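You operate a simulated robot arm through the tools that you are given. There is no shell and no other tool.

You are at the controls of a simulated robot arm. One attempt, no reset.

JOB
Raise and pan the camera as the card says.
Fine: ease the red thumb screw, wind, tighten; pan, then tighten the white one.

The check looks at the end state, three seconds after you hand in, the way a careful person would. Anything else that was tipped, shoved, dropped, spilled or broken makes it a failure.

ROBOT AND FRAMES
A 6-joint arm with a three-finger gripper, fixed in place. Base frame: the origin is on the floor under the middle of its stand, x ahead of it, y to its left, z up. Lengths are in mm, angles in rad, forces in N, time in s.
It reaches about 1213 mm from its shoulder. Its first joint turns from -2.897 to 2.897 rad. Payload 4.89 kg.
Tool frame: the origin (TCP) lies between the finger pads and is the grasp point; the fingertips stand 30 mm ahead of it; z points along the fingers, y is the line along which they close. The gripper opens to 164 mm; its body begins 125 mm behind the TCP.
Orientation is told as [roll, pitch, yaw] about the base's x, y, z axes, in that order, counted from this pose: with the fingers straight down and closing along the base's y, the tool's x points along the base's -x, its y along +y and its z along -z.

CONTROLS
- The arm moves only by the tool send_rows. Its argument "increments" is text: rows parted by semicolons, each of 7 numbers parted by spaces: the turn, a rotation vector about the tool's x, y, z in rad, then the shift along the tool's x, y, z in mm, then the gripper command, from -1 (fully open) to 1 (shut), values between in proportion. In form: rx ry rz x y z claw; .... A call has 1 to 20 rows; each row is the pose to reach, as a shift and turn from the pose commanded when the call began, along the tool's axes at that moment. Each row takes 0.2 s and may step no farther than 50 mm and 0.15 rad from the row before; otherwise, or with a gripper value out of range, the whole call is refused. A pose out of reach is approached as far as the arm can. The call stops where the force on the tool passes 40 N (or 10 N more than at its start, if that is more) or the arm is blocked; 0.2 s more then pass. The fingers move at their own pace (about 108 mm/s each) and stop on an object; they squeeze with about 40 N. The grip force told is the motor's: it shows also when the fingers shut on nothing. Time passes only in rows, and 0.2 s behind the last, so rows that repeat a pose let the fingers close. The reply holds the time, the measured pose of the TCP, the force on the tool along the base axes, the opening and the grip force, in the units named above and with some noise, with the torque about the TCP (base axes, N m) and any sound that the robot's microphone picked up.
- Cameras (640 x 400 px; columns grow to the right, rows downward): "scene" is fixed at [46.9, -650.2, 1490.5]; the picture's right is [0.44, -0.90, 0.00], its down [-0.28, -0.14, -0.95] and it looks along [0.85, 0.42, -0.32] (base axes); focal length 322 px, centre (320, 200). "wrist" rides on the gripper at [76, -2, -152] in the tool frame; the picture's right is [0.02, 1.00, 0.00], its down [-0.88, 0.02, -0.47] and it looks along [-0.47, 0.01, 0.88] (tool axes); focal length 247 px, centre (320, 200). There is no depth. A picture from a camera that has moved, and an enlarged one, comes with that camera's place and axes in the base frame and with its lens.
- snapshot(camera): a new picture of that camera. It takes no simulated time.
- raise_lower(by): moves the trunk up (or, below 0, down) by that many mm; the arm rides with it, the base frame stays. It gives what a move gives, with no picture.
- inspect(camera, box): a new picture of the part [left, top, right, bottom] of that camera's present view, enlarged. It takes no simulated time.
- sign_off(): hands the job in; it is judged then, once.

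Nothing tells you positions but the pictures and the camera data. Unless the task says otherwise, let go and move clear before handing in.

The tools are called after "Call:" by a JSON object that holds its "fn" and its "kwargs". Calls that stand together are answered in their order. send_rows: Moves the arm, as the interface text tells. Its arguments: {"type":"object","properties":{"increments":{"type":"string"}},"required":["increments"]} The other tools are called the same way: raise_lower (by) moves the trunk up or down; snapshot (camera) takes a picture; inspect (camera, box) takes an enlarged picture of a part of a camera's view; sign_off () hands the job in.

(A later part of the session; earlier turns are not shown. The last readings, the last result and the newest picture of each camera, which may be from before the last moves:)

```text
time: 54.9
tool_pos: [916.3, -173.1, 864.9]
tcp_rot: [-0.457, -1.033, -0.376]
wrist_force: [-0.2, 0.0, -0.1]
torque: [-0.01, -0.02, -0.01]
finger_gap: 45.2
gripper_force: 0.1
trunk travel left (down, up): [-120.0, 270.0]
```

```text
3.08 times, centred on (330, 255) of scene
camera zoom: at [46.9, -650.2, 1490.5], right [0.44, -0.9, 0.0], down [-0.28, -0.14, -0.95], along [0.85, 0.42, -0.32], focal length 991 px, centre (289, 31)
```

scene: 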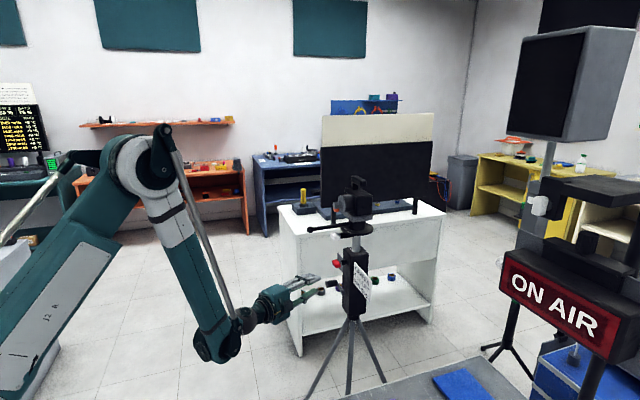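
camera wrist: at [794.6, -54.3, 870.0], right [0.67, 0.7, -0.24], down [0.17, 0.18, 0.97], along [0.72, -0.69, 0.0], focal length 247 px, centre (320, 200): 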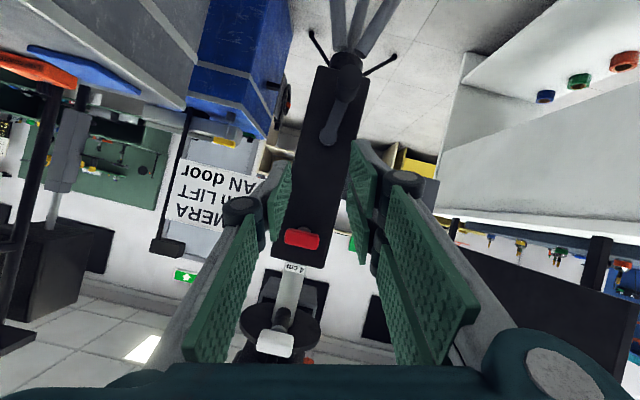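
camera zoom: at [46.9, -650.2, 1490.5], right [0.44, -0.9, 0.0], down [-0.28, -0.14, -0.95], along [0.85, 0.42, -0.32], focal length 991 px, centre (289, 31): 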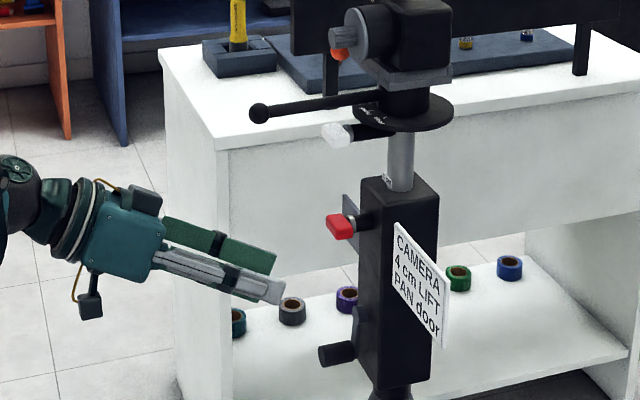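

Good view. Zooming in on the post and the "4 cm" tag, and on the crank angle.

Call:
{"fn": "inspect", "kwargs": {"camera": "wrist", "box": [255, 215, 335, 310]}}

Call:
{"fn": "inspect", "kwargs": {"camera": "wrist", "box": [275, 250, 315, 285]}}

Call:
{"fn": "inspect", "kwargs": {"camera": "wrist", "box": [300, 50, 370, 160]}}

```text
4.21 times, centred on (295, 262) of wrist
camera zoom: at [794.6, -54.3, 870.0], right [0.67, 0.7, -0.24], down [0.17, 0.18, 0.97], along [0.72, -0.69, 0.0], focal length 1040 px, centre (425, -63)
```

zoom: 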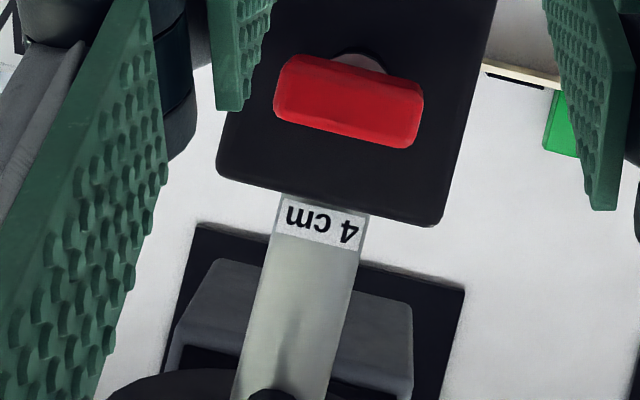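

```text
11.43 times, centred on (295, 268) of wrist
camera zoom: at [794.6, -54.3, 870.0], right [0.67, 0.7, -0.24], down [0.17, 0.18, 0.97], along [0.72, -0.69, 0.0], focal length 2823 px, centre (606, -571)
```

zoom: 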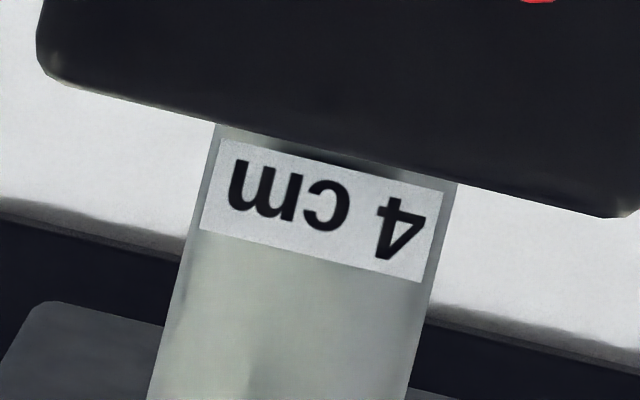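

```text
3.64 times, centred on (335, 105) of wrist
camera zoom: at [794.6, -54.3, 870.0], right [0.67, 0.7, -0.24], down [0.17, 0.18, 0.97], along [0.72, -0.69, 0.0], focal length 898 px, centre (266, 546)
```

zoom: 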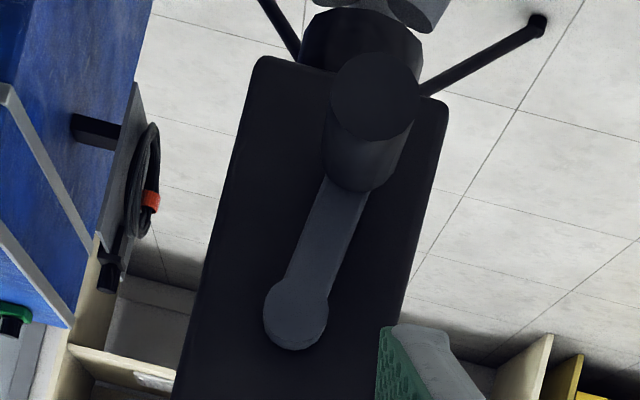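

There may be a line just under the tag. I'll raise another 115 mm to see down onto the column top; the pan handle stays well clear.

Call:
{"fn": "raise_lower", "kwargs": {"by": 115}}

Call:
{"fn": "snapshot", "kwargs": {"camera": "wrist"}}

Call:
{"fn": "inspect", "kwargs": {"camera": "scene", "box": [260, 190, 400, 320]}}

```text
time: 56.4
tool_pos: [916.1, -172.9, 979.5]
tcp_rot: [-0.458, -1.03, -0.377]
wrist_force: [-0.1, -0.3, 0.1]
torque: [0.02, -0.02, 0.01]
finger_gap: 45.0
gripper_force: 0.0
trunk travel left (down, up): [-235.0, 155.0]
```

```text
taken
camera wrist: at [794.7, -54.3, 985.0], right [0.67, 0.7, -0.24], down [0.17, 0.18, 0.97], along [0.72, -0.69, 0.0], focal length 247 px, centre (320, 200)
```

wrist: 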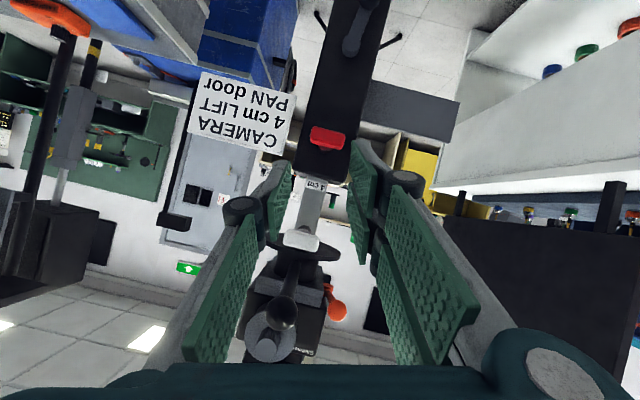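

```text
3.08 times, centred on (330, 255) of scene
camera zoom: at [46.9, -650.2, 1490.5], right [0.44, -0.9, 0.0], down [-0.28, -0.14, -0.95], along [0.85, 0.42, -0.32], focal length 991 px, centre (289, 31)
```

zoom: 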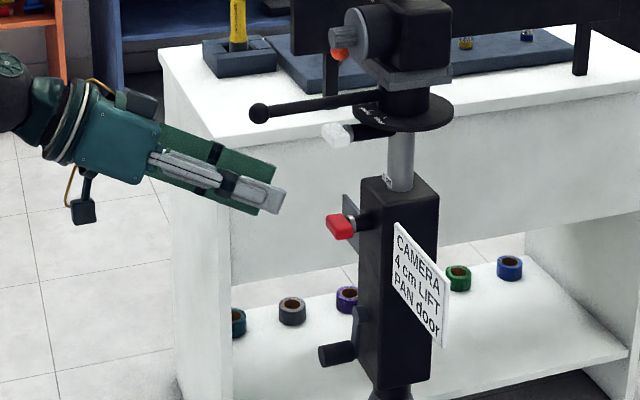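

Call:
{"fn": "inspect", "kwargs": {"camera": "wrist", "box": [295, 165, 335, 200]}}

Call:
{"fn": "inspect", "kwargs": {"camera": "wrist", "box": [260, 215, 350, 300]}}

```text
11.43 times, centred on (315, 182) of wrist
camera zoom: at [794.7, -54.3, 985.0], right [0.67, 0.7, -0.24], down [0.17, 0.18, 0.97], along [0.72, -0.69, 0.0], focal length 2823 px, centre (377, 400)
```

zoom: 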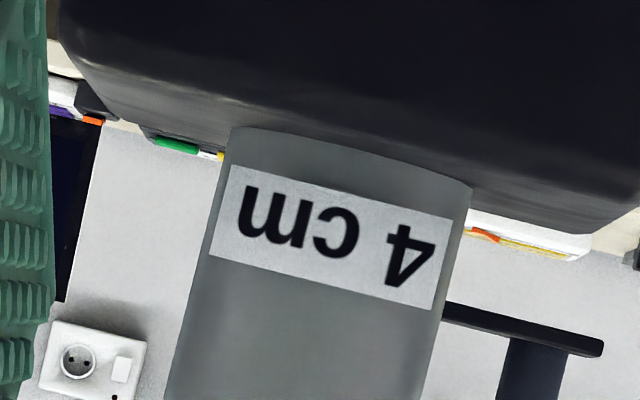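

```text
4.71 times, centred on (305, 258) of wrist
camera zoom: at [794.7, -54.3, 985.0], right [0.67, 0.7, -0.24], down [0.17, 0.18, 0.97], along [0.72, -0.69, 0.0], focal length 1162 px, centre (391, -71)
```

zoom: 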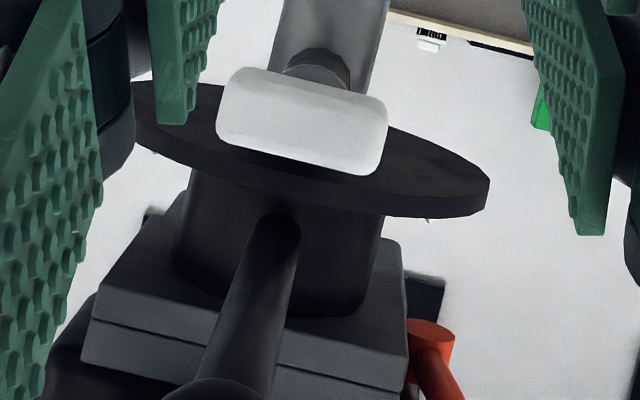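

There is a faint dark band beside the tag's lower edge. Zooming in more.

Call:
{"fn": "inspect", "kwargs": {"camera": "wrist", "box": [307, 172, 327, 188]}}

Call:
{"fn": "inspect", "kwargs": {"camera": "scene", "box": [350, 243, 366, 253]}}

```text
16.00 times, centred on (317, 180) of wrist
camera zoom: at [794.7, -54.3, 985.0], right [0.67, 0.7, -0.24], down [0.17, 0.18, 0.97], along [0.72, -0.69, 0.0], focal length 3952 px, centre (368, 520)
```

zoom: 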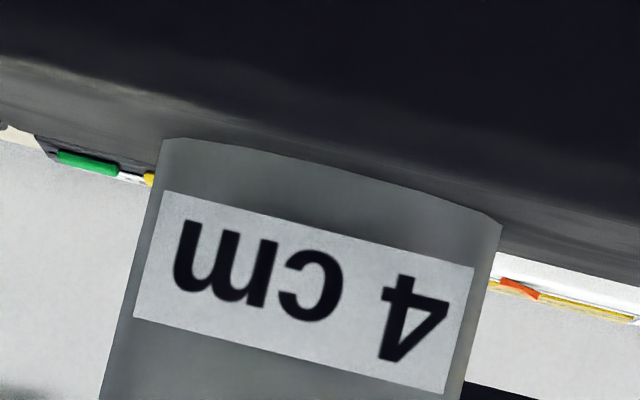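

```text
16.00 times, centred on (358, 248) of scene
camera zoom: at [46.9, -650.2, 1490.5], right [0.44, -0.9, 0.0], down [-0.28, -0.14, -0.95], along [0.85, 0.42, -0.32], focal length 5155 px, centre (-288, -568)
```

zoom: 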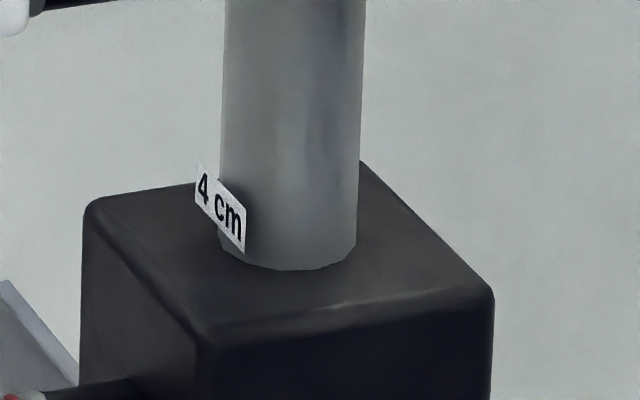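

No line is visible yet below the tag. I'll take a comparison picture at the baseline scale to measure the lift more precisely.

Call:
{"fn": "inspect", "kwargs": {"camera": "scene", "box": [330, 225, 370, 255]}}

Call:
{"fn": "inspect", "kwargs": {"camera": "scene", "box": [330, 235, 370, 265]}}

Call:
{"fn": "inspect", "kwargs": {"camera": "scene", "box": [325, 180, 385, 240]}}

```text
13.33 times, centred on (350, 240) of scene
camera zoom: at [46.9, -650.2, 1490.5], right [0.44, -0.9, 0.0], down [-0.28, -0.14, -0.95], along [0.85, 0.42, -0.32], focal length 4296 px, centre (-80, -333)
```

zoom: 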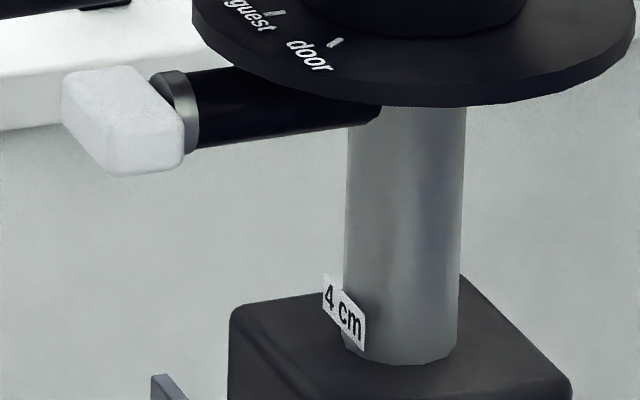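

```text
13.33 times, centred on (350, 250) of scene
camera zoom: at [46.9, -650.2, 1490.5], right [0.44, -0.9, 0.0], down [-0.28, -0.14, -0.95], along [0.85, 0.42, -0.32], focal length 4296 px, centre (-80, -467)
```

zoom: 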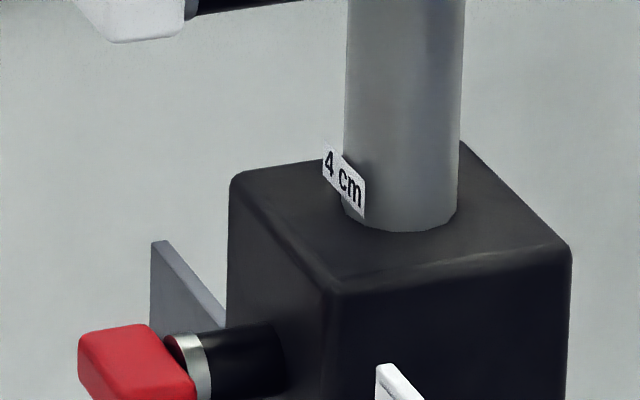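

```text
6.67 times, centred on (355, 210) of scene
camera zoom: at [46.9, -650.2, 1490.5], right [0.44, -0.9, 0.0], down [-0.28, -0.14, -0.95], along [0.85, 0.42, -0.32], focal length 2148 px, centre (87, 133)
```

zoom: 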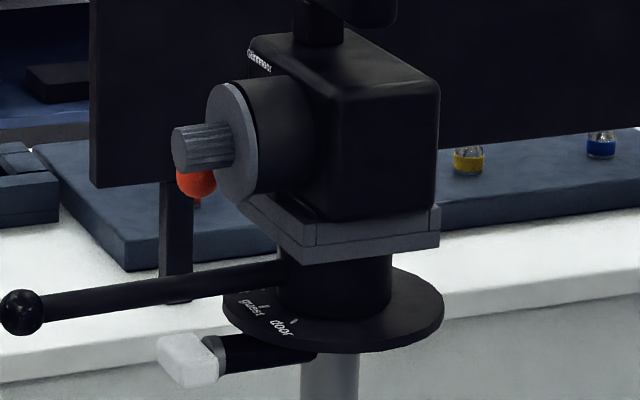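

My estimates put the lift at 39.2–40.4 mm, average about 39.8 mm, and the tag agrees, so the height is good. Next I'll tighten red: lower the trunk and bring the tool level, rolled to match the wing.

Call:
{"fn": "raise_lower", "kwargs": {"by": -170}}

Call:
{"fn": "send_rows", "kwargs": {"increments": "0.0326 -0.0415 -0.1302 -10.3 -3 -2.3 0.4; 0.0651 -0.0831 -0.2605 -20.6 -5.9 -4.6 0.4; 0.0977 -0.1246 -0.3907 -30.8 -8.9 -6.8 0.4; 0.1303 -0.1662 -0.5209 -41.1 -11.8 -9.1 0.4; 0.1629 -0.2077 -0.6512 -51.4 -14.8 -11.4 0.4; 0.1954 -0.2492 -0.7814 -61.7 -17.8 -13.7 0.4; 0.228 -0.2908 -0.9116 -72 -20.7 -16 0.4; 0.2606 -0.3323 -1.0418 -82.2 -23.7 -18.2 0.4; 0.2931 -0.3739 -1.1721 -92.5 -26.6 -20.5 0.4; 0.3257 -0.4154 -1.3023 -102.8 -29.6 -22.8 0.4; 0.3257 -0.4154 -1.3023 -102.8 -29.6 -22.8 0.4"}}

Call:
{"fn": "snapshot", "kwargs": {"camera": "wrist"}}

Call:
{"fn": "inspect", "kwargs": {"camera": "scene", "box": [260, 190, 400, 320]}}

```text
time: 58.3
tool_pos: [915.9, -173.0, 809.8]
tcp_rot: [-0.458, -1.031, -0.377]
wrist_force: [-0.1, 0.3, -0.1]
torque: [0.0, -0.03, 0.0]
finger_gap: 45.3
gripper_force: 0.0
trunk travel left (down, up): [-65.0, 325.0]
```

```text
time: 60.7
tool_pos: [933.7, -196.1, 914.4]
tcp_rot: [-1.567, -0.01, 0.794]
wrist_force: [-0.2, 0.0, -1.0]
torque: [-0.02, 0.01, -0.04]
finger_gap: 49.6
gripper_force: 0.0
trunk travel left (down, up): [-65.0, 325.0]
```

```text
taken
camera wrist: at [771.5, -144.2, 917.2], right [-0.01, -0.01, -1.0], down [0.28, 0.96, -0.01], along [0.96, -0.28, -0.01], focal length 247 px, centre (320, 200)
```

wrist: 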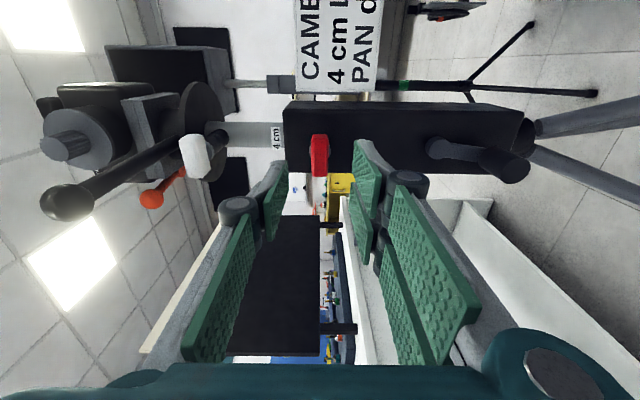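

```text
3.08 times, centred on (330, 255) of scene
camera zoom: at [46.9, -650.2, 1490.5], right [0.44, -0.9, 0.0], down [-0.28, -0.14, -0.95], along [0.85, 0.42, -0.32], focal length 991 px, centre (289, 31)
```

zoom: 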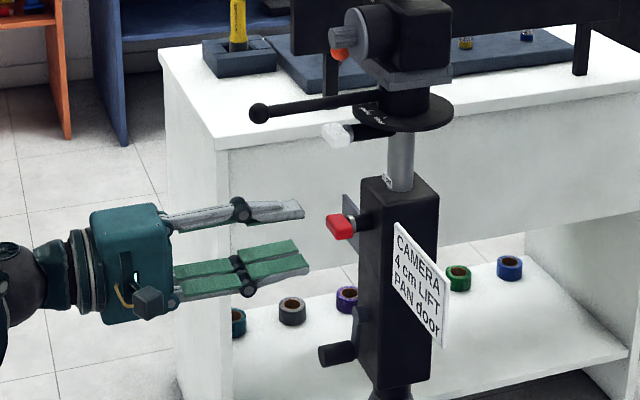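

Lined up in front of red. I'll zoom to centre on the wing.

Call:
{"fn": "inspect", "kwargs": {"camera": "wrist", "box": [280, 115, 380, 215]}}

```text
4.00 times, centred on (330, 165) of wrist
camera zoom: at [771.5, -144.2, 917.2], right [-0.01, -0.01, -1.0], down [0.28, 0.96, -0.01], along [0.96, -0.28, -0.01], focal length 988 px, centre (280, 340)
```

zoom: 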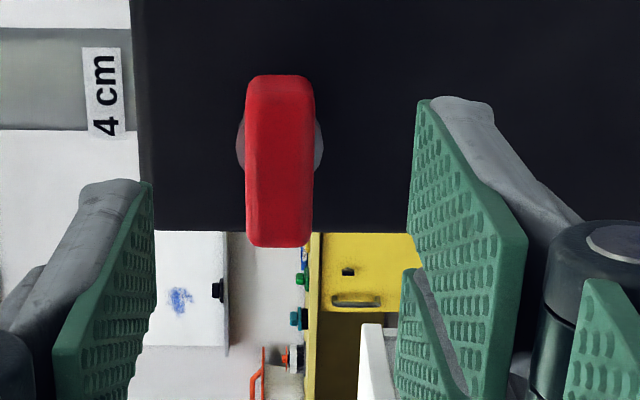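

Within about 1.5 mm. I'll advance 66 mm with that correction, then close on the wing.

Call:
{"fn": "send_rows", "kwargs": {"increments": "0 0 0 1.3 -0.6 20 0.4; 0 0 0 1.3 -0.6 42 0.4; 0 0 0 1.3 -0.6 60 0.4; 0 0 0 1.3 -0.6 66 0.4; 0 0 0 1.3 -0.6 66 0.65; 0 0 0 1.3 -0.6 66 0.65"}}

Call:
{"fn": "inspect", "kwargs": {"camera": "wrist", "box": [250, 130, 410, 270]}}

Call:
{"fn": "inspect", "kwargs": {"camera": "scene", "box": [300, 210, 390, 280]}}

```text
time: 62.1
tool_pos: [978.6, -245.3, 916.2]
tcp_rot: [-1.569, -0.013, 0.794]
wrist_force: [0.7, 0.0, 0.1]
torque: [0.01, -0.01, 0.01]
finger_gap: 28.5
gripper_force: 0.0
trunk travel left (down, up): [-65.0, 325.0]
```

```text
2.86 times, centred on (330, 200) of wrist
camera zoom: at [816.8, -192.9, 918.6], right [-0.01, -0.01, -1.0], down [0.28, 0.96, -0.01], along [0.96, -0.28, -0.01], focal length 706 px, centre (291, 200)
```

zoom: 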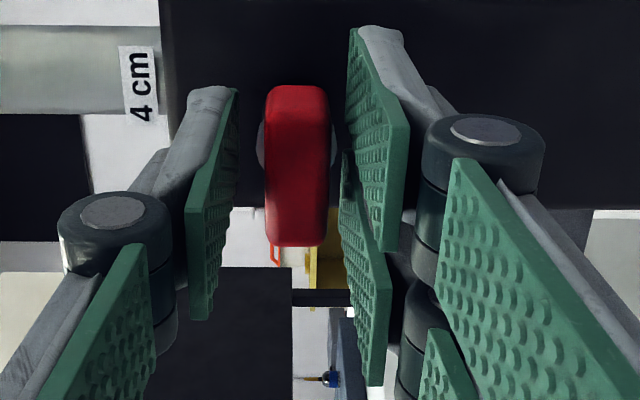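

```text
5.71 times, centred on (345, 245) of scene
camera zoom: at [46.9, -650.2, 1490.5], right [0.44, -0.9, 0.0], down [-0.28, -0.14, -0.95], along [0.85, 0.42, -0.32], focal length 1841 px, centre (177, -57)
```

zoom: 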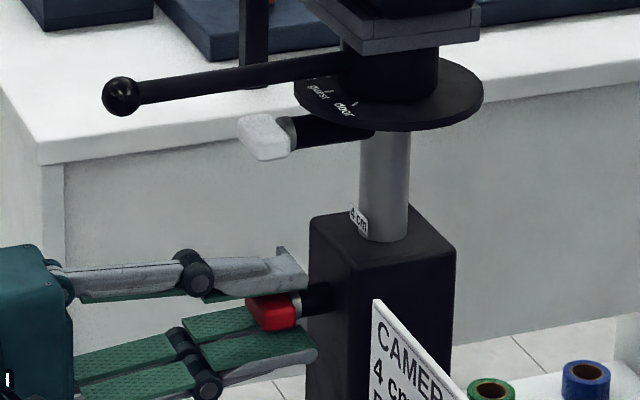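

The wing is about 1 mm toward +y. I'll shift that and close.

Call:
{"fn": "send_rows", "kwargs": {"increments": "0 0 0 0 1.0 0 0.65; 0 0 0 0 1.0 0 0.8; 0 0 0 0 1.0 0 1; 0 0 0 0 1.0 0 1; 0 0 0 0 1.0 0 1"}}

```text
time: 63.3
tool_pos: [979.2, -245.3, 915.4]
tcp_rot: [-1.57, -0.012, 0.795]
wrist_force: [-2.9, 0.8, -7.2]
torque: [0.16, 0.15, 0.03]
finger_gap: 15.5
gripper_force: 44.5
trunk travel left (down, up): [-65.0, 325.0]
```

Gripped with small forces. Now I'll turn clockwise in steps to tighten, following the screw slightly inward.

Call:
{"fn": "send_rows", "kwargs": {"increments": "0 0 0.13 0 0.4 0.1 1; 0 0 0.26 0 0.4 0.2 1; 0 0 0.39 0 0.4 0.3 1; 0 0 0.52 0 0.4 0.4 1"}}

```text
time: 64.3
tool_pos: [980.0, -244.6, 914.6]
tcp_rot: [-1.568, -0.534, 0.792]
wrist_force: [10.9, -8.2, 23.2]
torque: [-0.66, -0.57, 0.5]
finger_gap: 15.3
gripper_force: 45.0
trunk travel left (down, up): [-65.0, 325.0]
```

The tool is being pushed up and pulled inward slightly; I'll shift to relieve that and continue.

Call:
{"fn": "send_rows", "kwargs": {"increments": "0 0 0 -0.6 -1.1 0.8 1; 0 0 0.13 -0.6 -1.1 0.9 1; 0 0 0.26 -0.6 -1.1 1.0 1; 0 0 0.39 -0.6 -1.1 1.1 1; 0 0 0.52 -0.6 -1.1 1.2 1"}}

```text
time: 65.5
tool_pos: [979.5, -245.8, 915.2]
tcp_rot: [-1.565, -1.053, 0.791]
wrist_force: [-12.3, 11.6, -11.2]
torque: [-0.13, -0.11, 0.34]
finger_gap: 15.5
gripper_force: 44.5
trunk travel left (down, up): [-65.0, 325.0]
```

Still turning freely. I'll ease off the inward push and go on to vertical, then watch for rising torque.

Call:
{"fn": "send_rows", "kwargs": {"increments": "0 0 0 0.6 0.35 -1.0 1; 0 0 0.13 0.6 0.35 -1.0 1; 0 0 0.26 0.6 0.35 -0.9 1; 0 0 0.39 0.6 0.35 -0.8 1; 0 0 0.52 0.6 0.35 -0.8 1"}}

Call:
{"fn": "inspect", "kwargs": {"camera": "wrist", "box": [250, 130, 410, 270]}}

Call:
{"fn": "inspect", "kwargs": {"camera": "scene", "box": [300, 200, 390, 280]}}

```text
time: 66.7
tool_pos: [980.1, -243.7, 914.4]
tcp_rot: [0.902, -1.567, -1.679]
wrist_force: [18.0, 0.9, 7.1]
torque: [-0.53, -0.35, 0.32]
finger_gap: 15.5
gripper_force: 44.6
trunk travel left (down, up): [-65.0, 325.0]
```

```text
2.86 times, centred on (330, 200) of wrist
camera zoom: at [870.1, -139.1, 839.4], right [0.7, 0.71, -0.02], down [-0.32, 0.34, 0.88], along [0.64, -0.61, 0.47], focal length 706 px, centre (291, 200)
```

zoom: 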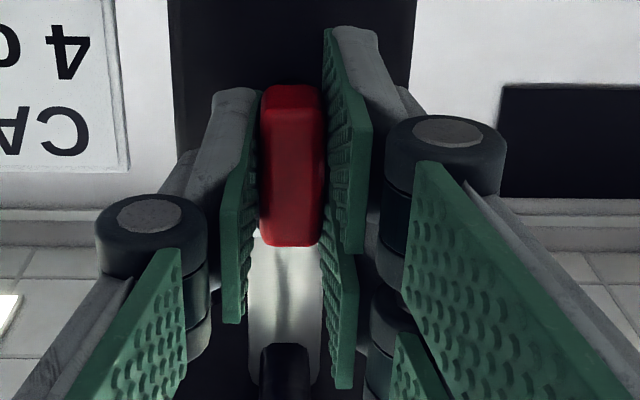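

```text
5.00 times, centred on (345, 240) of scene
camera zoom: at [46.9, -650.2, 1490.5], right [0.44, -0.9, 0.0], down [-0.28, -0.14, -0.95], along [0.85, 0.42, -0.32], focal length 1611 px, centre (195, 0)
```

zoom: 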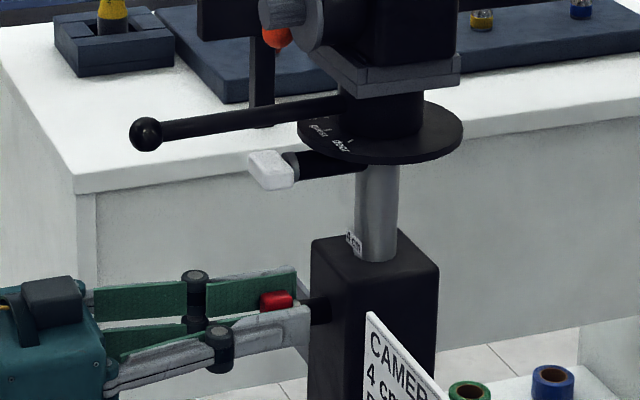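

The wing is upright again, as it started. I'll relieve the side load and go a little further to feel for the stop.

Call:
{"fn": "send_rows", "kwargs": {"increments": "0 0 0 -0.5 0.9 0.7 1; 0 0 0.1 -0.5 0.9 0.7 1; 0 0 0.2 -0.5 0.9 0.7 1"}}

Call:
{"fn": "inspect", "kwargs": {"camera": "wrist", "box": [250, 130, 410, 270]}}

```text
time: 67.5
tool_pos: [980.4, -244.4, 915.8]
tcp_rot: [1.562, -1.37, -2.339]
wrist_force: [1.4, 7.4, 2.8]
torque: [-1.36, 1.24, -0.08]
finger_gap: 20.9
gripper_force: 44.9
trunk travel left (down, up): [-65.0, 325.0]
```

```text
2.86 times, centred on (330, 200) of wrist
camera zoom: at [880.8, -127.7, 840.9], right [0.69, 0.7, 0.18], down [-0.45, 0.22, 0.87], along [0.57, -0.68, 0.46], focal length 706 px, centre (291, 200)
```

zoom: 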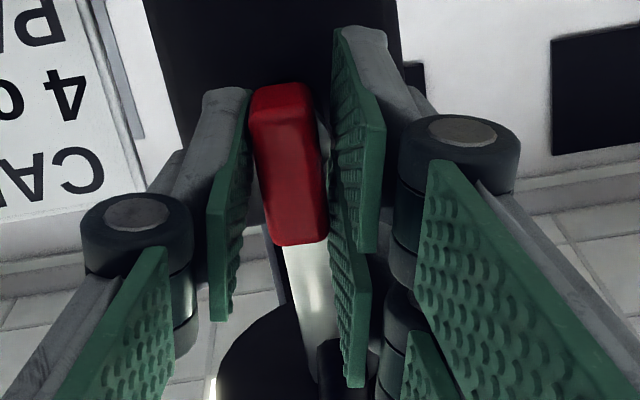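

The wing stays put while the torque rises to about 1.8 N·m, so red is tight. I'll un-twist, open and back away.

Call:
{"fn": "send_rows", "kwargs": {"increments": "0 0 -0.1 0 0 0 1; 0 0 -0.18 0 0 0 0.8; 0 0 -0.18 0 0 0 0.55; 0 0 -0.18 0 0 0 0.55; 0 0 -0.18 0 0 -25 0.55; 0 0 -0.18 0 0 -55 0.55; 0 0 -0.18 0 0 -75 0.55; 0 0 -0.18 0 0 -75 0.55"}}

Call:
{"fn": "snapshot", "kwargs": {"camera": "wrist"}}

Call:
{"fn": "inspect", "kwargs": {"camera": "scene", "box": [290, 170, 410, 330]}}

Call:
{"fn": "inspect", "kwargs": {"camera": "scene", "box": [330, 235, 370, 265]}}

```text
time: 69.3
tool_pos: [926.6, -191.7, 913.8]
tcp_rot: [1.476, -1.549, -2.252]
wrist_force: [-0.1, -0.7, -0.7]
torque: [-0.01, -0.02, 0.01]
finger_gap: 37.0
gripper_force: 0.0
trunk travel left (down, up): [-65.0, 325.0]
```

```text
taken
camera wrist: at [818.7, -83.7, 838.6], right [0.7, 0.71, 0.0], down [-0.34, 0.33, 0.88], along [0.63, -0.62, 0.47], focal length 247 px, centre (320, 200)
```

wrist: 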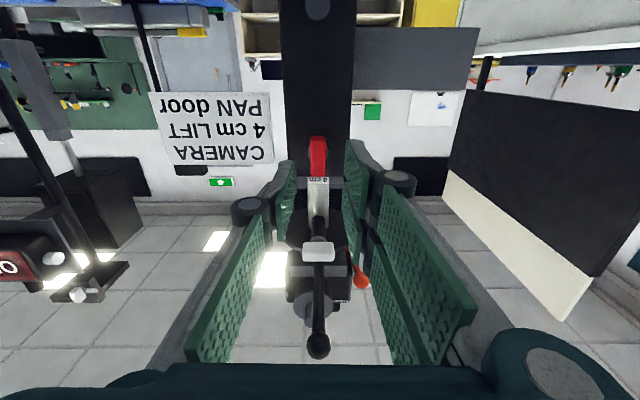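

```text
2.50 times, centred on (350, 250) of scene
camera zoom: at [46.9, -650.2, 1490.5], right [0.44, -0.9, 0.0], down [-0.28, -0.14, -0.95], along [0.85, 0.42, -0.32], focal length 805 px, centre (245, 75)
```

zoom: 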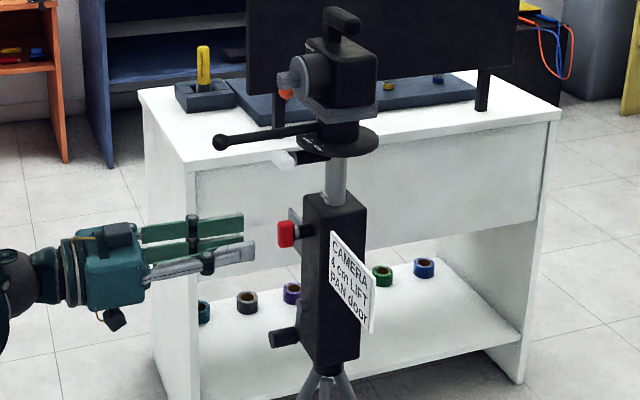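

```text
13.33 times, centred on (350, 250) of scene
camera zoom: at [46.9, -650.2, 1490.5], right [0.44, -0.9, 0.0], down [-0.28, -0.14, -0.95], along [0.85, 0.42, -0.32], focal length 4296 px, centre (-80, -467)
```

zoom: 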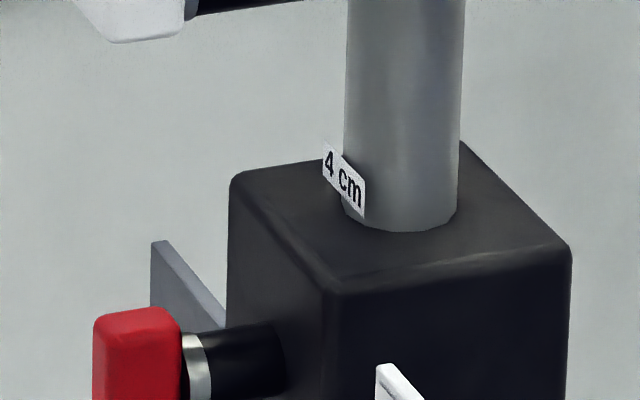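

Red is upright and tight, and the column hasn't moved. For the pan I need to see the dial from above, so I'll back away, tip the tool downward, and raise the trunk well clear of the pan handle.

Call:
{"fn": "send_rows", "kwargs": {"increments": "0 0 0 0 0 -30 0.55; 0 0.14 0 0 0 -60 0.55; 0 0.28 0 0 0 -85 0.55; 0 0.42 0 0 0 -112 0.55; 0 0.56 0 0 0 -112 0.55; 0 0.7 0 0 0 -112 0.55; 0 0.84 0 0 0 -112 0.55; 0 0.98 0 0 0 -112 0.55; 0 1.12 0 0 0 -112 0.55; 0 1.26 0 0 0 -112 0.55"}}

Call:
{"fn": "raise_lower", "kwargs": {"by": 300}}

Call:
{"fn": "snapshot", "kwargs": {"camera": "wrist"}}

Call:
{"fn": "snapshot", "kwargs": {"camera": "scene"}}

```text
time: 71.5
tool_pos: [846.4, -111.7, 916.5]
tcp_rot: [0.022, -0.306, -0.782]
wrist_force: [-2.1, 0.5, 0.1]
torque: [-0.1, -0.07, -0.01]
finger_gap: 36.9
gripper_force: 0.0
trunk travel left (down, up): [-65.0, 325.0]
```

```text
time: 74.5
tool_pos: [845.9, -115.3, 1216.7]
tcp_rot: [0.022, -0.31, -0.784]
wrist_force: [0.0, 0.5, 0.0]
torque: [0.02, 0.01, 0.03]
finger_gap: 36.9
gripper_force: 0.1
trunk travel left (down, up): [-365.0, 25.0]
```

```text
taken
camera wrist: at [759.1, -33.2, 1338.6], right [0.69, 0.73, 0.01], down [0.5, -0.48, 0.72], along [0.53, -0.49, -0.7], focal length 247 px, centre (320, 200)
```

wrist: 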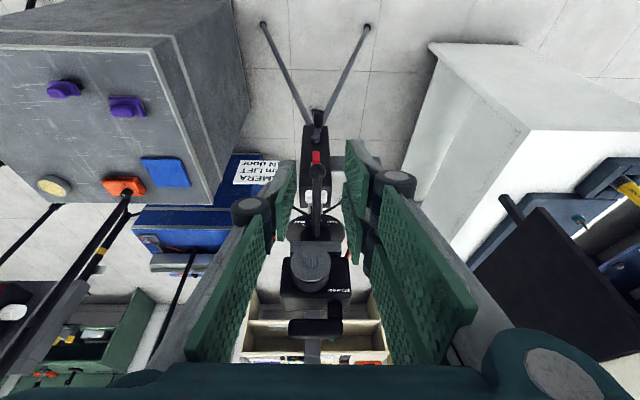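

```text
taken
```

scene: 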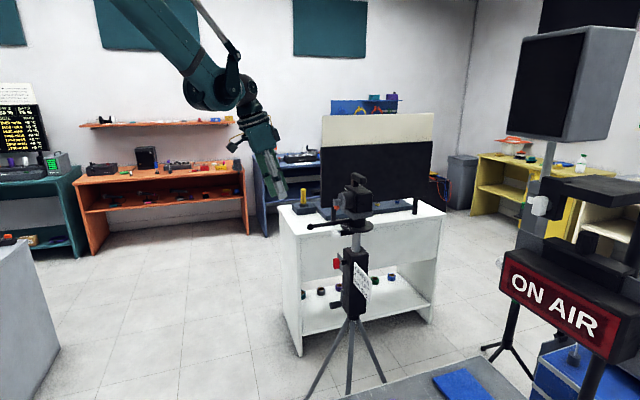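

Now I can see the dial from above. Zooming in on it.

Call:
{"fn": "inspect", "kwargs": {"camera": "wrist", "box": [275, 185, 360, 260]}}

Call:
{"fn": "inspect", "kwargs": {"camera": "wrist", "box": [270, 140, 370, 340]}}

```text
5.33 times, centred on (318, 222) of wrist
camera zoom: at [759.1, -33.2, 1338.6], right [0.69, 0.73, 0.01], down [0.5, -0.48, 0.72], along [0.53, -0.49, -0.7], focal length 1317 px, centre (333, 80)
```

zoom: 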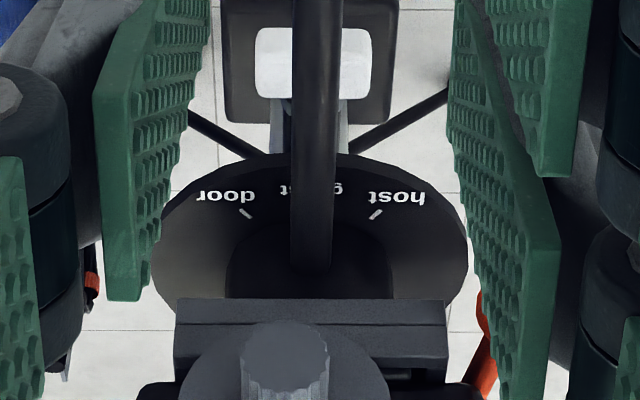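

```text
2.00 times, centred on (320, 240) of wrist
camera zoom: at [759.1, -33.2, 1338.6], right [0.69, 0.73, 0.01], down [0.5, -0.48, 0.72], along [0.53, -0.49, -0.7], focal length 494 px, centre (320, 120)
```

zoom: 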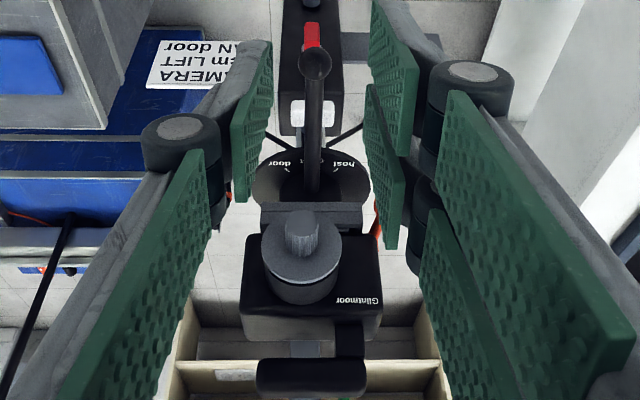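

Clear now: reading from above, the handle points at "guest" (straight out), "host" is 45° one way and "door" 45° the other (toward -t). I'll bring the fingers above the handle near its ball, straddling it.

Call:
{"fn": "send_rows", "kwargs": {"increments": "0 0 0 -24 0.3 8 0.45; 0 0 0 -49 0.6 16 0.45; 0 0 0 -73 0.9 23 0.45; 0 0 0 -97 1.2 31 0.45; 0 0 0 -122 1.5 39 0.45; 0 0 0 -122 1.5 39 0.45"}}

Call:
{"fn": "snapshot", "kwargs": {"camera": "wrist"}}

Call:
{"fn": "inspect", "kwargs": {"camera": "scene", "box": [240, 110, 420, 270]}}

```text
time: 75.9
tool_pos: [940.1, -202.6, 1217.0]
tcp_rot: [0.023, -0.309, -0.783]
wrist_force: [0.8, -0.2, -0.8]
torque: [0.05, 0.11, 0.02]
finger_gap: 45.2
gripper_force: 0.1
trunk travel left (down, up): [-365.0, 25.0]
```

```text
taken
camera wrist: at [852.7, -122.9, 1339.5], right [0.69, 0.73, 0.01], down [0.5, -0.48, 0.72], along [0.53, -0.49, -0.7], focal length 247 px, centre (320, 200)
```

wrist: 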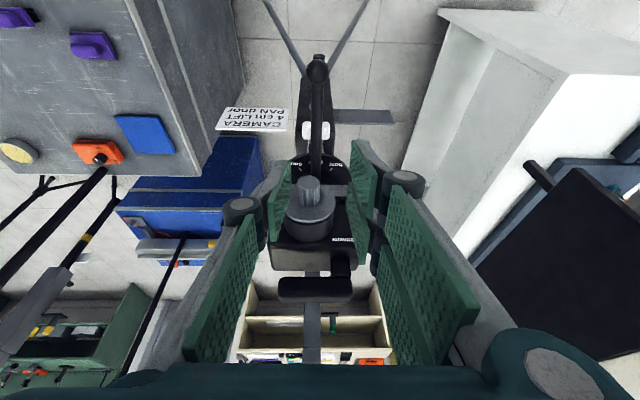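

```text
2.50 times, centred on (330, 190) of scene
camera zoom: at [46.9, -650.2, 1490.5], right [0.44, -0.9, 0.0], down [-0.28, -0.14, -0.95], along [0.85, 0.42, -0.32], focal length 805 px, centre (295, 225)
```

zoom: 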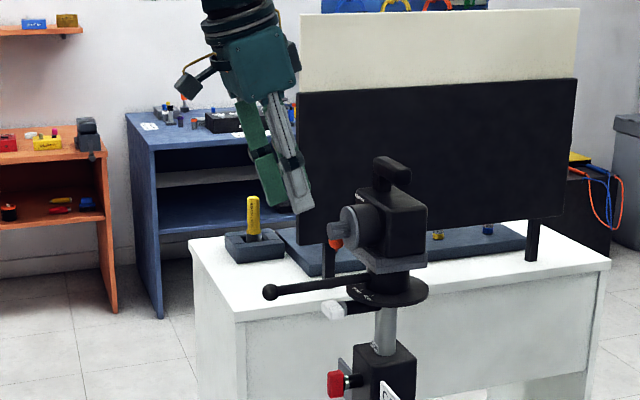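

The fingers are above the handle, ahead of the lens by a safe margin. I'll shift 3 mm sideways and descend to straddle the handle with a 45 mm gap.

Call:
{"fn": "send_rows", "kwargs": {"increments": "0 0 0 8 -3 25 0.45; 0 0 0 16 -3 50 0.45; 0 0 0 24 -3 75 0.45; 0 0 0 32 -3 100 0.45; 0 0 0 32 -3 100 0.45"}}

Call:
{"fn": "snapshot", "kwargs": {"camera": "wrist"}}

Call:
{"fn": "inspect", "kwargs": {"camera": "scene", "box": [280, 140, 400, 260]}}

```text
time: 77.1
tool_pos: [938.6, -203.4, 1111.2]
tcp_rot: [0.022, -0.309, -0.782]
wrist_force: [1.4, 0.0, 0.1]
torque: [0.01, 0.08, -0.02]
finger_gap: 45.2
gripper_force: 0.0
trunk travel left (down, up): [-365.0, 25.0]
```

```text
taken
camera wrist: at [850.9, -122.4, 1235.2], right [0.69, 0.73, 0.01], down [0.5, -0.48, 0.72], along [0.53, -0.49, -0.7], focal length 247 px, centre (320, 200)
```

wrist: 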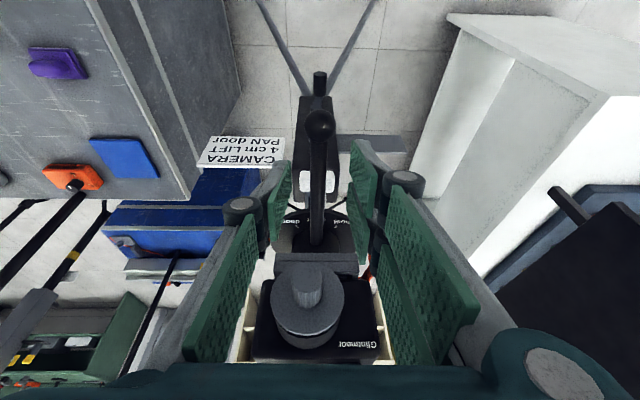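

```text
3.33 times, centred on (340, 200) of scene
camera zoom: at [46.9, -650.2, 1490.5], right [0.44, -0.9, 0.0], down [-0.28, -0.14, -0.95], along [0.85, 0.42, -0.32], focal length 1074 px, centre (253, 200)
```

zoom: 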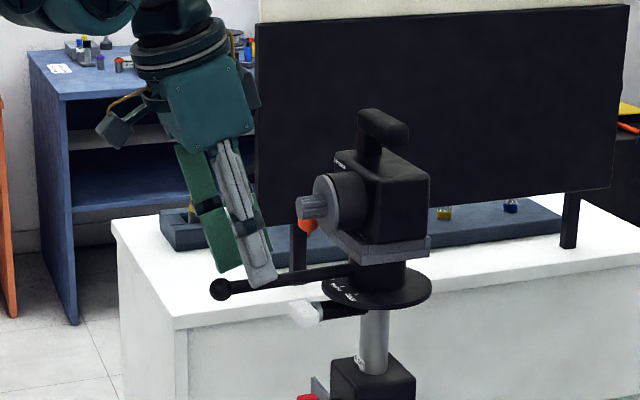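

Nearly there. I'll descend the last 48 mm and narrow the fingers around the handle shaft.

Call:
{"fn": "send_rows", "kwargs": {"increments": "0 0 0 5 -0.6 15.5 0.45; 0 0 0 10 -1.2 31 0.45; 0 0 0 15 -1.2 45.7 0.45; 0 0 0 15 -1.2 45.7 0.45"}}

Call:
{"fn": "inspect", "kwargs": {"camera": "wrist", "box": [240, 120, 400, 280]}}

Call:
{"fn": "inspect", "kwargs": {"camera": "scene", "box": [300, 180, 390, 260]}}

```text
time: 78.1
tool_pos: [939.0, -202.3, 1062.8]
tcp_rot: [0.02, -0.309, -0.785]
wrist_force: [0.8, -0.1, 0.1]
torque: [-0.01, 0.0, -0.01]
finger_gap: 45.1
gripper_force: 0.0
trunk travel left (down, up): [-365.0, 25.0]
```

```text
2.50 times, centred on (320, 200) of wrist
camera zoom: at [850.8, -122.0, 1185.9], right [0.69, 0.73, 0.01], down [0.5, -0.48, 0.72], along [0.53, -0.49, -0.7], focal length 617 px, centre (320, 200)
```

zoom: 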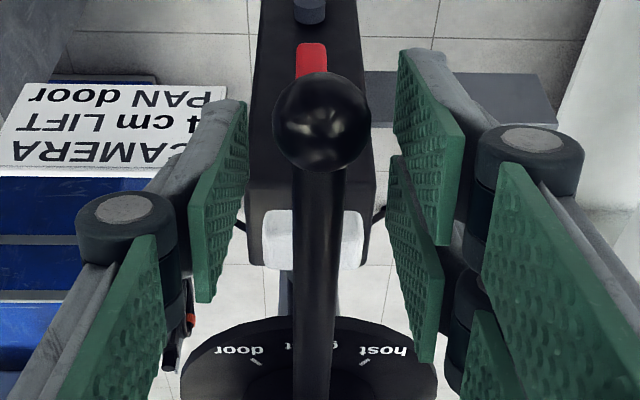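

```text
5.00 times, centred on (345, 220) of scene
camera zoom: at [46.9, -650.2, 1490.5], right [0.44, -0.9, 0.0], down [-0.28, -0.14, -0.95], along [0.85, 0.42, -0.32], focal length 1611 px, centre (195, 100)
```

zoom: 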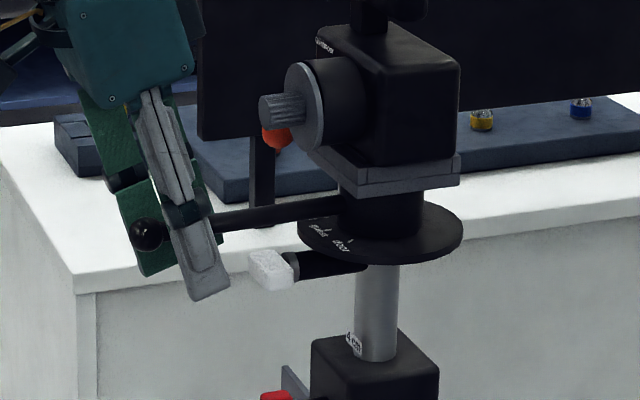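

The handle is centred between the pads. I'll narrow to 30 mm and swing it 0.2 rad toward "door", checking that the head pans freely and the tripod stays put.

Call:
{"fn": "send_rows", "kwargs": {"increments": "0 0 0 0 0 0 0.634; 0 0 0 0 0 0 0.634; -0.0153 0 -0.0476 -0.1 -7.3 0 0.634; -0.0306 0 -0.0952 -0.31 -14.58 0.1 0.634; -0.0459 0 -0.1428 -1.0 -21.8 0.3 0.634; -0.0612 0 -0.1904 -2.0 -29.05 0.64 0.634"}}

Call:
{"fn": "inspect", "kwargs": {"camera": "wrist", "box": [240, 120, 400, 280]}}

Call:
{"fn": "inspect", "kwargs": {"camera": "scene", "box": [300, 180, 390, 260]}}

```text
time: 79.5
tool_pos: [919.0, -224.2, 1060.6]
tcp_rot: [0.021, -0.312, -0.581]
wrist_force: [-0.2, -0.1, -0.8]
torque: [0.02, 0.03, 0.0]
finger_gap: 30.3
gripper_force: 0.2
trunk travel left (down, up): [-365.0, 25.0]
```

```text
2.50 times, centred on (320, 200) of wrist
camera zoom: at [816.6, -162.8, 1183.9], right [0.53, 0.85, 0.01], down [0.58, -0.37, 0.72], along [0.62, -0.37, -0.69], focal length 617 px, centre (320, 200)
```

zoom: 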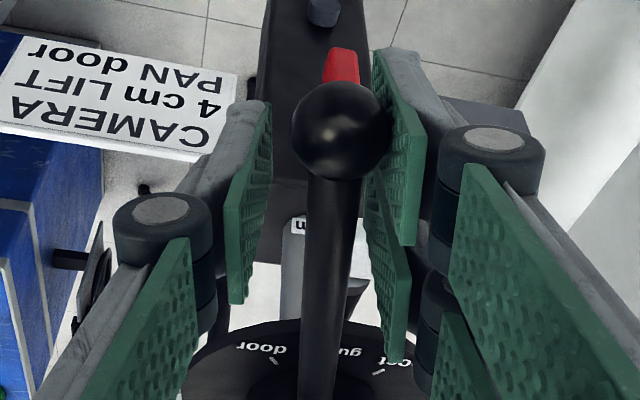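

```text
5.00 times, centred on (345, 220) of scene
camera zoom: at [46.9, -650.2, 1490.5], right [0.44, -0.9, 0.0], down [-0.28, -0.14, -0.95], along [0.85, 0.42, -0.32], focal length 1611 px, centre (195, 100)
```

zoom: 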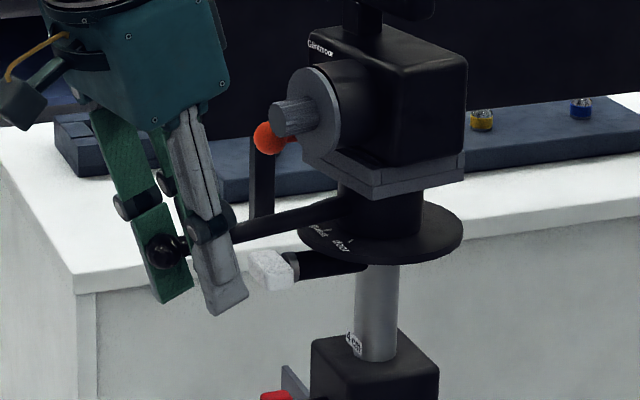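

It pans freely and the column hasn't moved. I'll continue another 0.5 rad along the arc.

Call:
{"fn": "send_rows", "kwargs": {"increments": "-0.0306 0 -0.0952 -0.31 -14.58 0.1 0.634; -0.0612 0 -0.1904 -2.0 -29.05 0.64 0.634; -0.0917 0 -0.2856 -5.05 -43.27 1.62 0.634; -0.1223 0 -0.3808 -9.45 -57.1 3.03 0.634; -0.1529 0 -0.4761 -15.13 -70.4 4.86 0.634; -0.1529 0 -0.4761 -15.13 -70.4 4.86 0.634"}}

Call:
{"fn": "inspect", "kwargs": {"camera": "wrist", "box": [240, 120, 400, 280]}}

Call:
{"fn": "inspect", "kwargs": {"camera": "scene", "box": [300, 180, 390, 260]}}

```text
time: 80.9
tool_pos: [894.9, -291.7, 1061.7]
tcp_rot: [0.02, -0.322, -0.08]
wrist_force: [6.7, 19.5, 6.1]
torque: [-0.06, 0.11, -0.6]
finger_gap: 38.2
gripper_force: 9.8
trunk travel left (down, up): [-365.0, 25.0]
```

```text
2.50 times, centred on (320, 200) of wrist
camera zoom: at [773.8, -286.3, 1182.5], right [0.05, 1.0, 0.01], down [0.68, -0.04, 0.73], along [0.73, -0.03, -0.69], focal length 617 px, centre (320, 200)
```

zoom: 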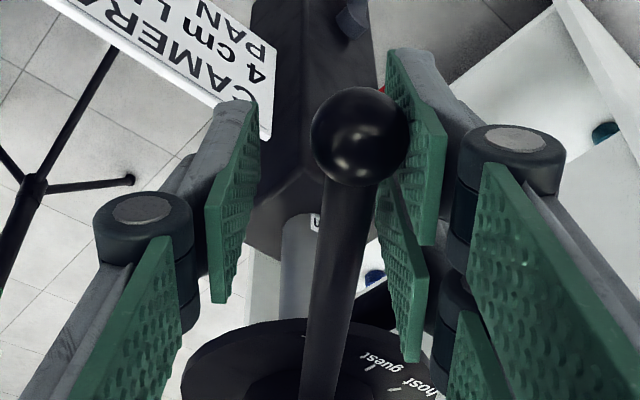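

```text
5.00 times, centred on (345, 220) of scene
camera zoom: at [46.9, -650.2, 1490.5], right [0.44, -0.9, 0.0], down [-0.28, -0.14, -0.95], along [0.85, 0.42, -0.32], focal length 1611 px, centre (195, 100)
```

zoom: 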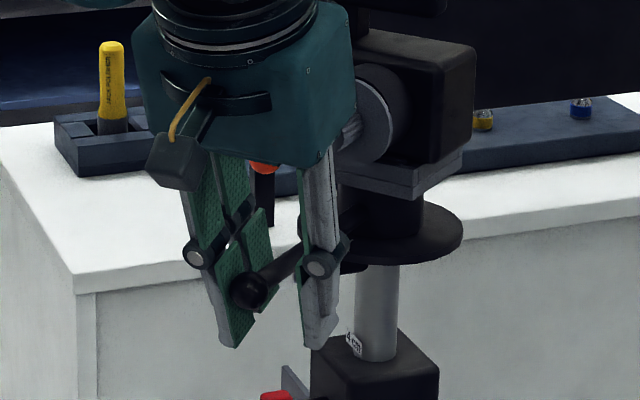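

There is about 20 N of resistance now, with the handle around 172° (36.6° turned). I'll look closely at the dial and at any contact before pushing more.

Call:
{"fn": "inspect", "kwargs": {"camera": "wrist", "box": [280, 235, 370, 300]}}

Call:
{"fn": "snapshot", "kwargs": {"camera": "wrist"}}

Call:
{"fn": "inspect", "kwargs": {"camera": "scene", "box": [335, 205, 385, 250]}}

Call:
{"fn": "inspect", "kwargs": {"camera": "scene", "box": [330, 175, 390, 225]}}

```text
6.15 times, centred on (325, 268) of wrist
camera zoom: at [773.8, -286.3, 1182.5], right [0.05, 1.0, 0.01], down [0.68, -0.04, 0.73], along [0.73, -0.03, -0.69], focal length 1520 px, centre (289, -215)
```

zoom: 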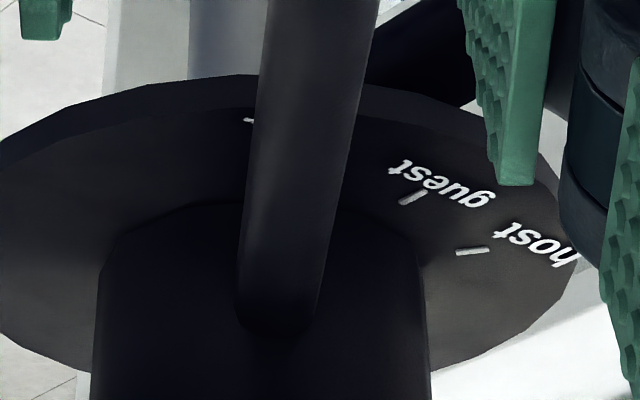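

```text
taken
camera wrist: at [773.8, -286.3, 1182.5], right [0.05, 1.0, 0.01], down [0.68, -0.04, 0.73], along [0.73, -0.03, -0.69], focal length 247 px, centre (320, 200)
```

wrist: 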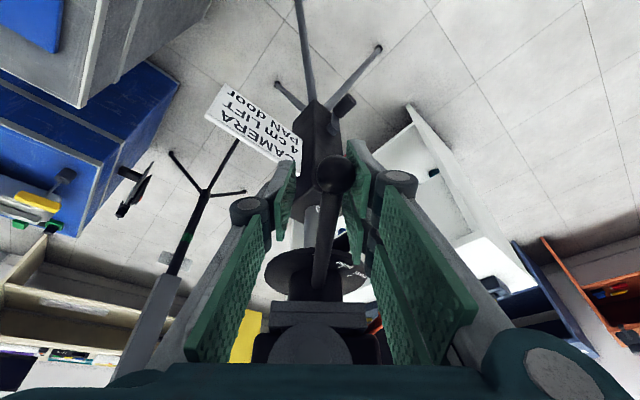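

```text
8.89 times, centred on (360, 228) of scene
camera zoom: at [46.9, -650.2, 1490.5], right [0.44, -0.9, 0.0], down [-0.28, -0.14, -0.95], along [0.85, 0.42, -0.32], focal length 2864 px, centre (-36, -44)
```

zoom: 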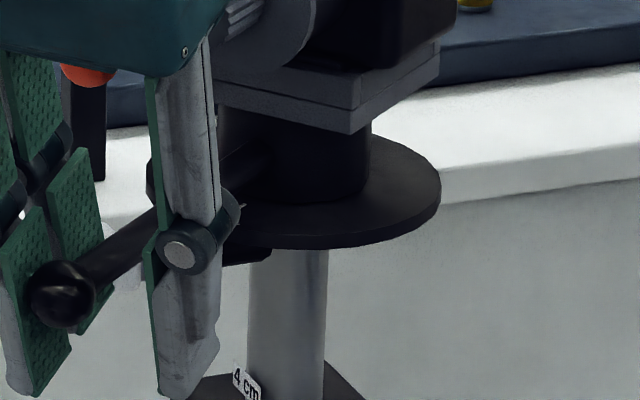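

```text
8.00 times, centred on (360, 200) of scene
camera zoom: at [46.9, -650.2, 1490.5], right [0.44, -0.9, 0.0], down [-0.28, -0.14, -0.95], along [0.85, 0.42, -0.32], focal length 2577 px, centre (0, 200)
```

zoom: 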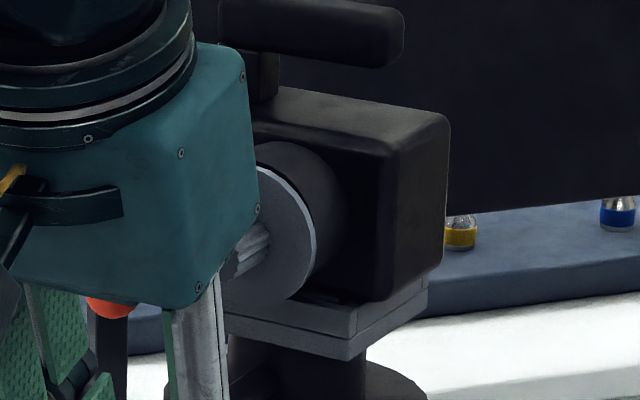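

The handle has turned about 37° and sits over the "door" label; the resistance may be an end stop. I'll open the fingers, rise clear of the handle, and check the alignment properly.

Call:
{"fn": "send_rows", "kwargs": {"increments": "0 0 0 0 3 0 0.6; 0 0 0 0 4 0 0.4; 0 0 0 0 4 0 0.35; 0 0 0 -9 4 -28 0.35; 0 0 0 -18 4 -56 0.35; 0 0 0 -27 4 -84 0.35; 0 0 0 -36 4 -112 0.35; 0 0 0 -36 4 -112 0.35"}}

Call:
{"fn": "snapshot", "kwargs": {"camera": "wrist"}}

Call:
{"fn": "inspect", "kwargs": {"camera": "wrist", "box": [270, 100, 370, 260]}}

Call:
{"fn": "inspect", "kwargs": {"camera": "scene", "box": [320, 200, 380, 250]}}

```text
time: 82.7
tool_pos: [893.6, -287.5, 1179.0]
tcp_rot: [0.018, -0.322, -0.083]
wrist_force: [-0.2, 0.1, -0.2]
torque: [-0.03, -0.02, 0.01]
finger_gap: 53.3
gripper_force: 0.0
trunk travel left (down, up): [-365.0, 25.0]
```

```text
taken
camera wrist: at [773.3, -282.4, 1300.1], right [0.06, 1.0, 0.01], down [0.68, -0.05, 0.73], along [0.73, -0.03, -0.69], focal length 247 px, centre (320, 200)
```

wrist: 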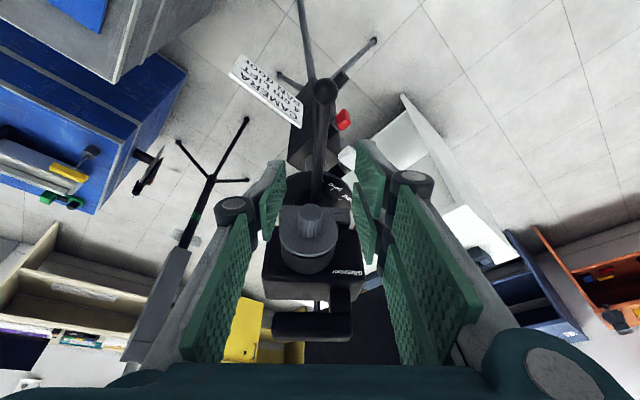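

```text
2.50 times, centred on (320, 180) of wrist
camera zoom: at [773.3, -282.4, 1300.1], right [0.06, 1.0, 0.01], down [0.68, -0.05, 0.73], along [0.73, -0.03, -0.69], focal length 617 px, centre (320, 250)
```

zoom: 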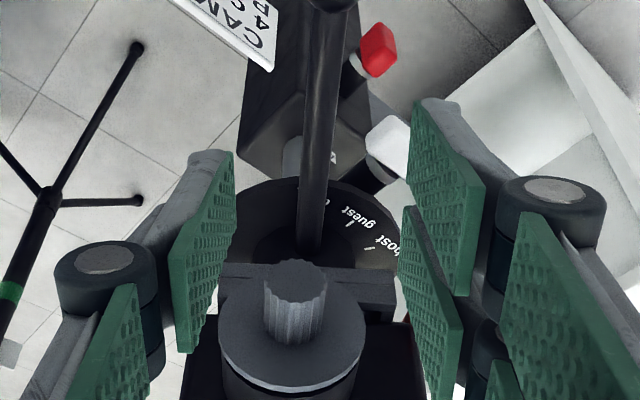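

```text
8.00 times, centred on (350, 225) of scene
camera zoom: at [46.9, -650.2, 1490.5], right [0.44, -0.9, 0.0], down [-0.28, -0.14, -0.95], along [0.85, 0.42, -0.32], focal length 2577 px, centre (80, 0)
```

zoom: 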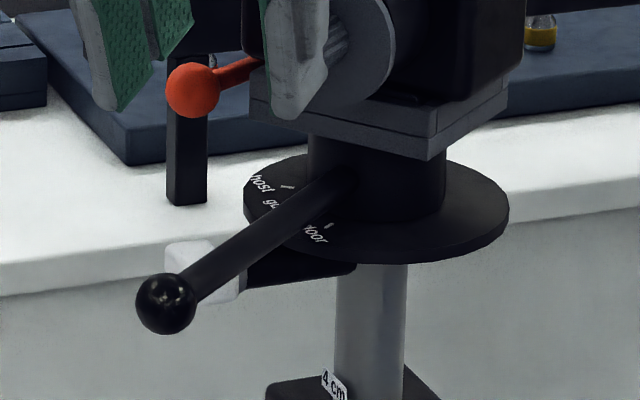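

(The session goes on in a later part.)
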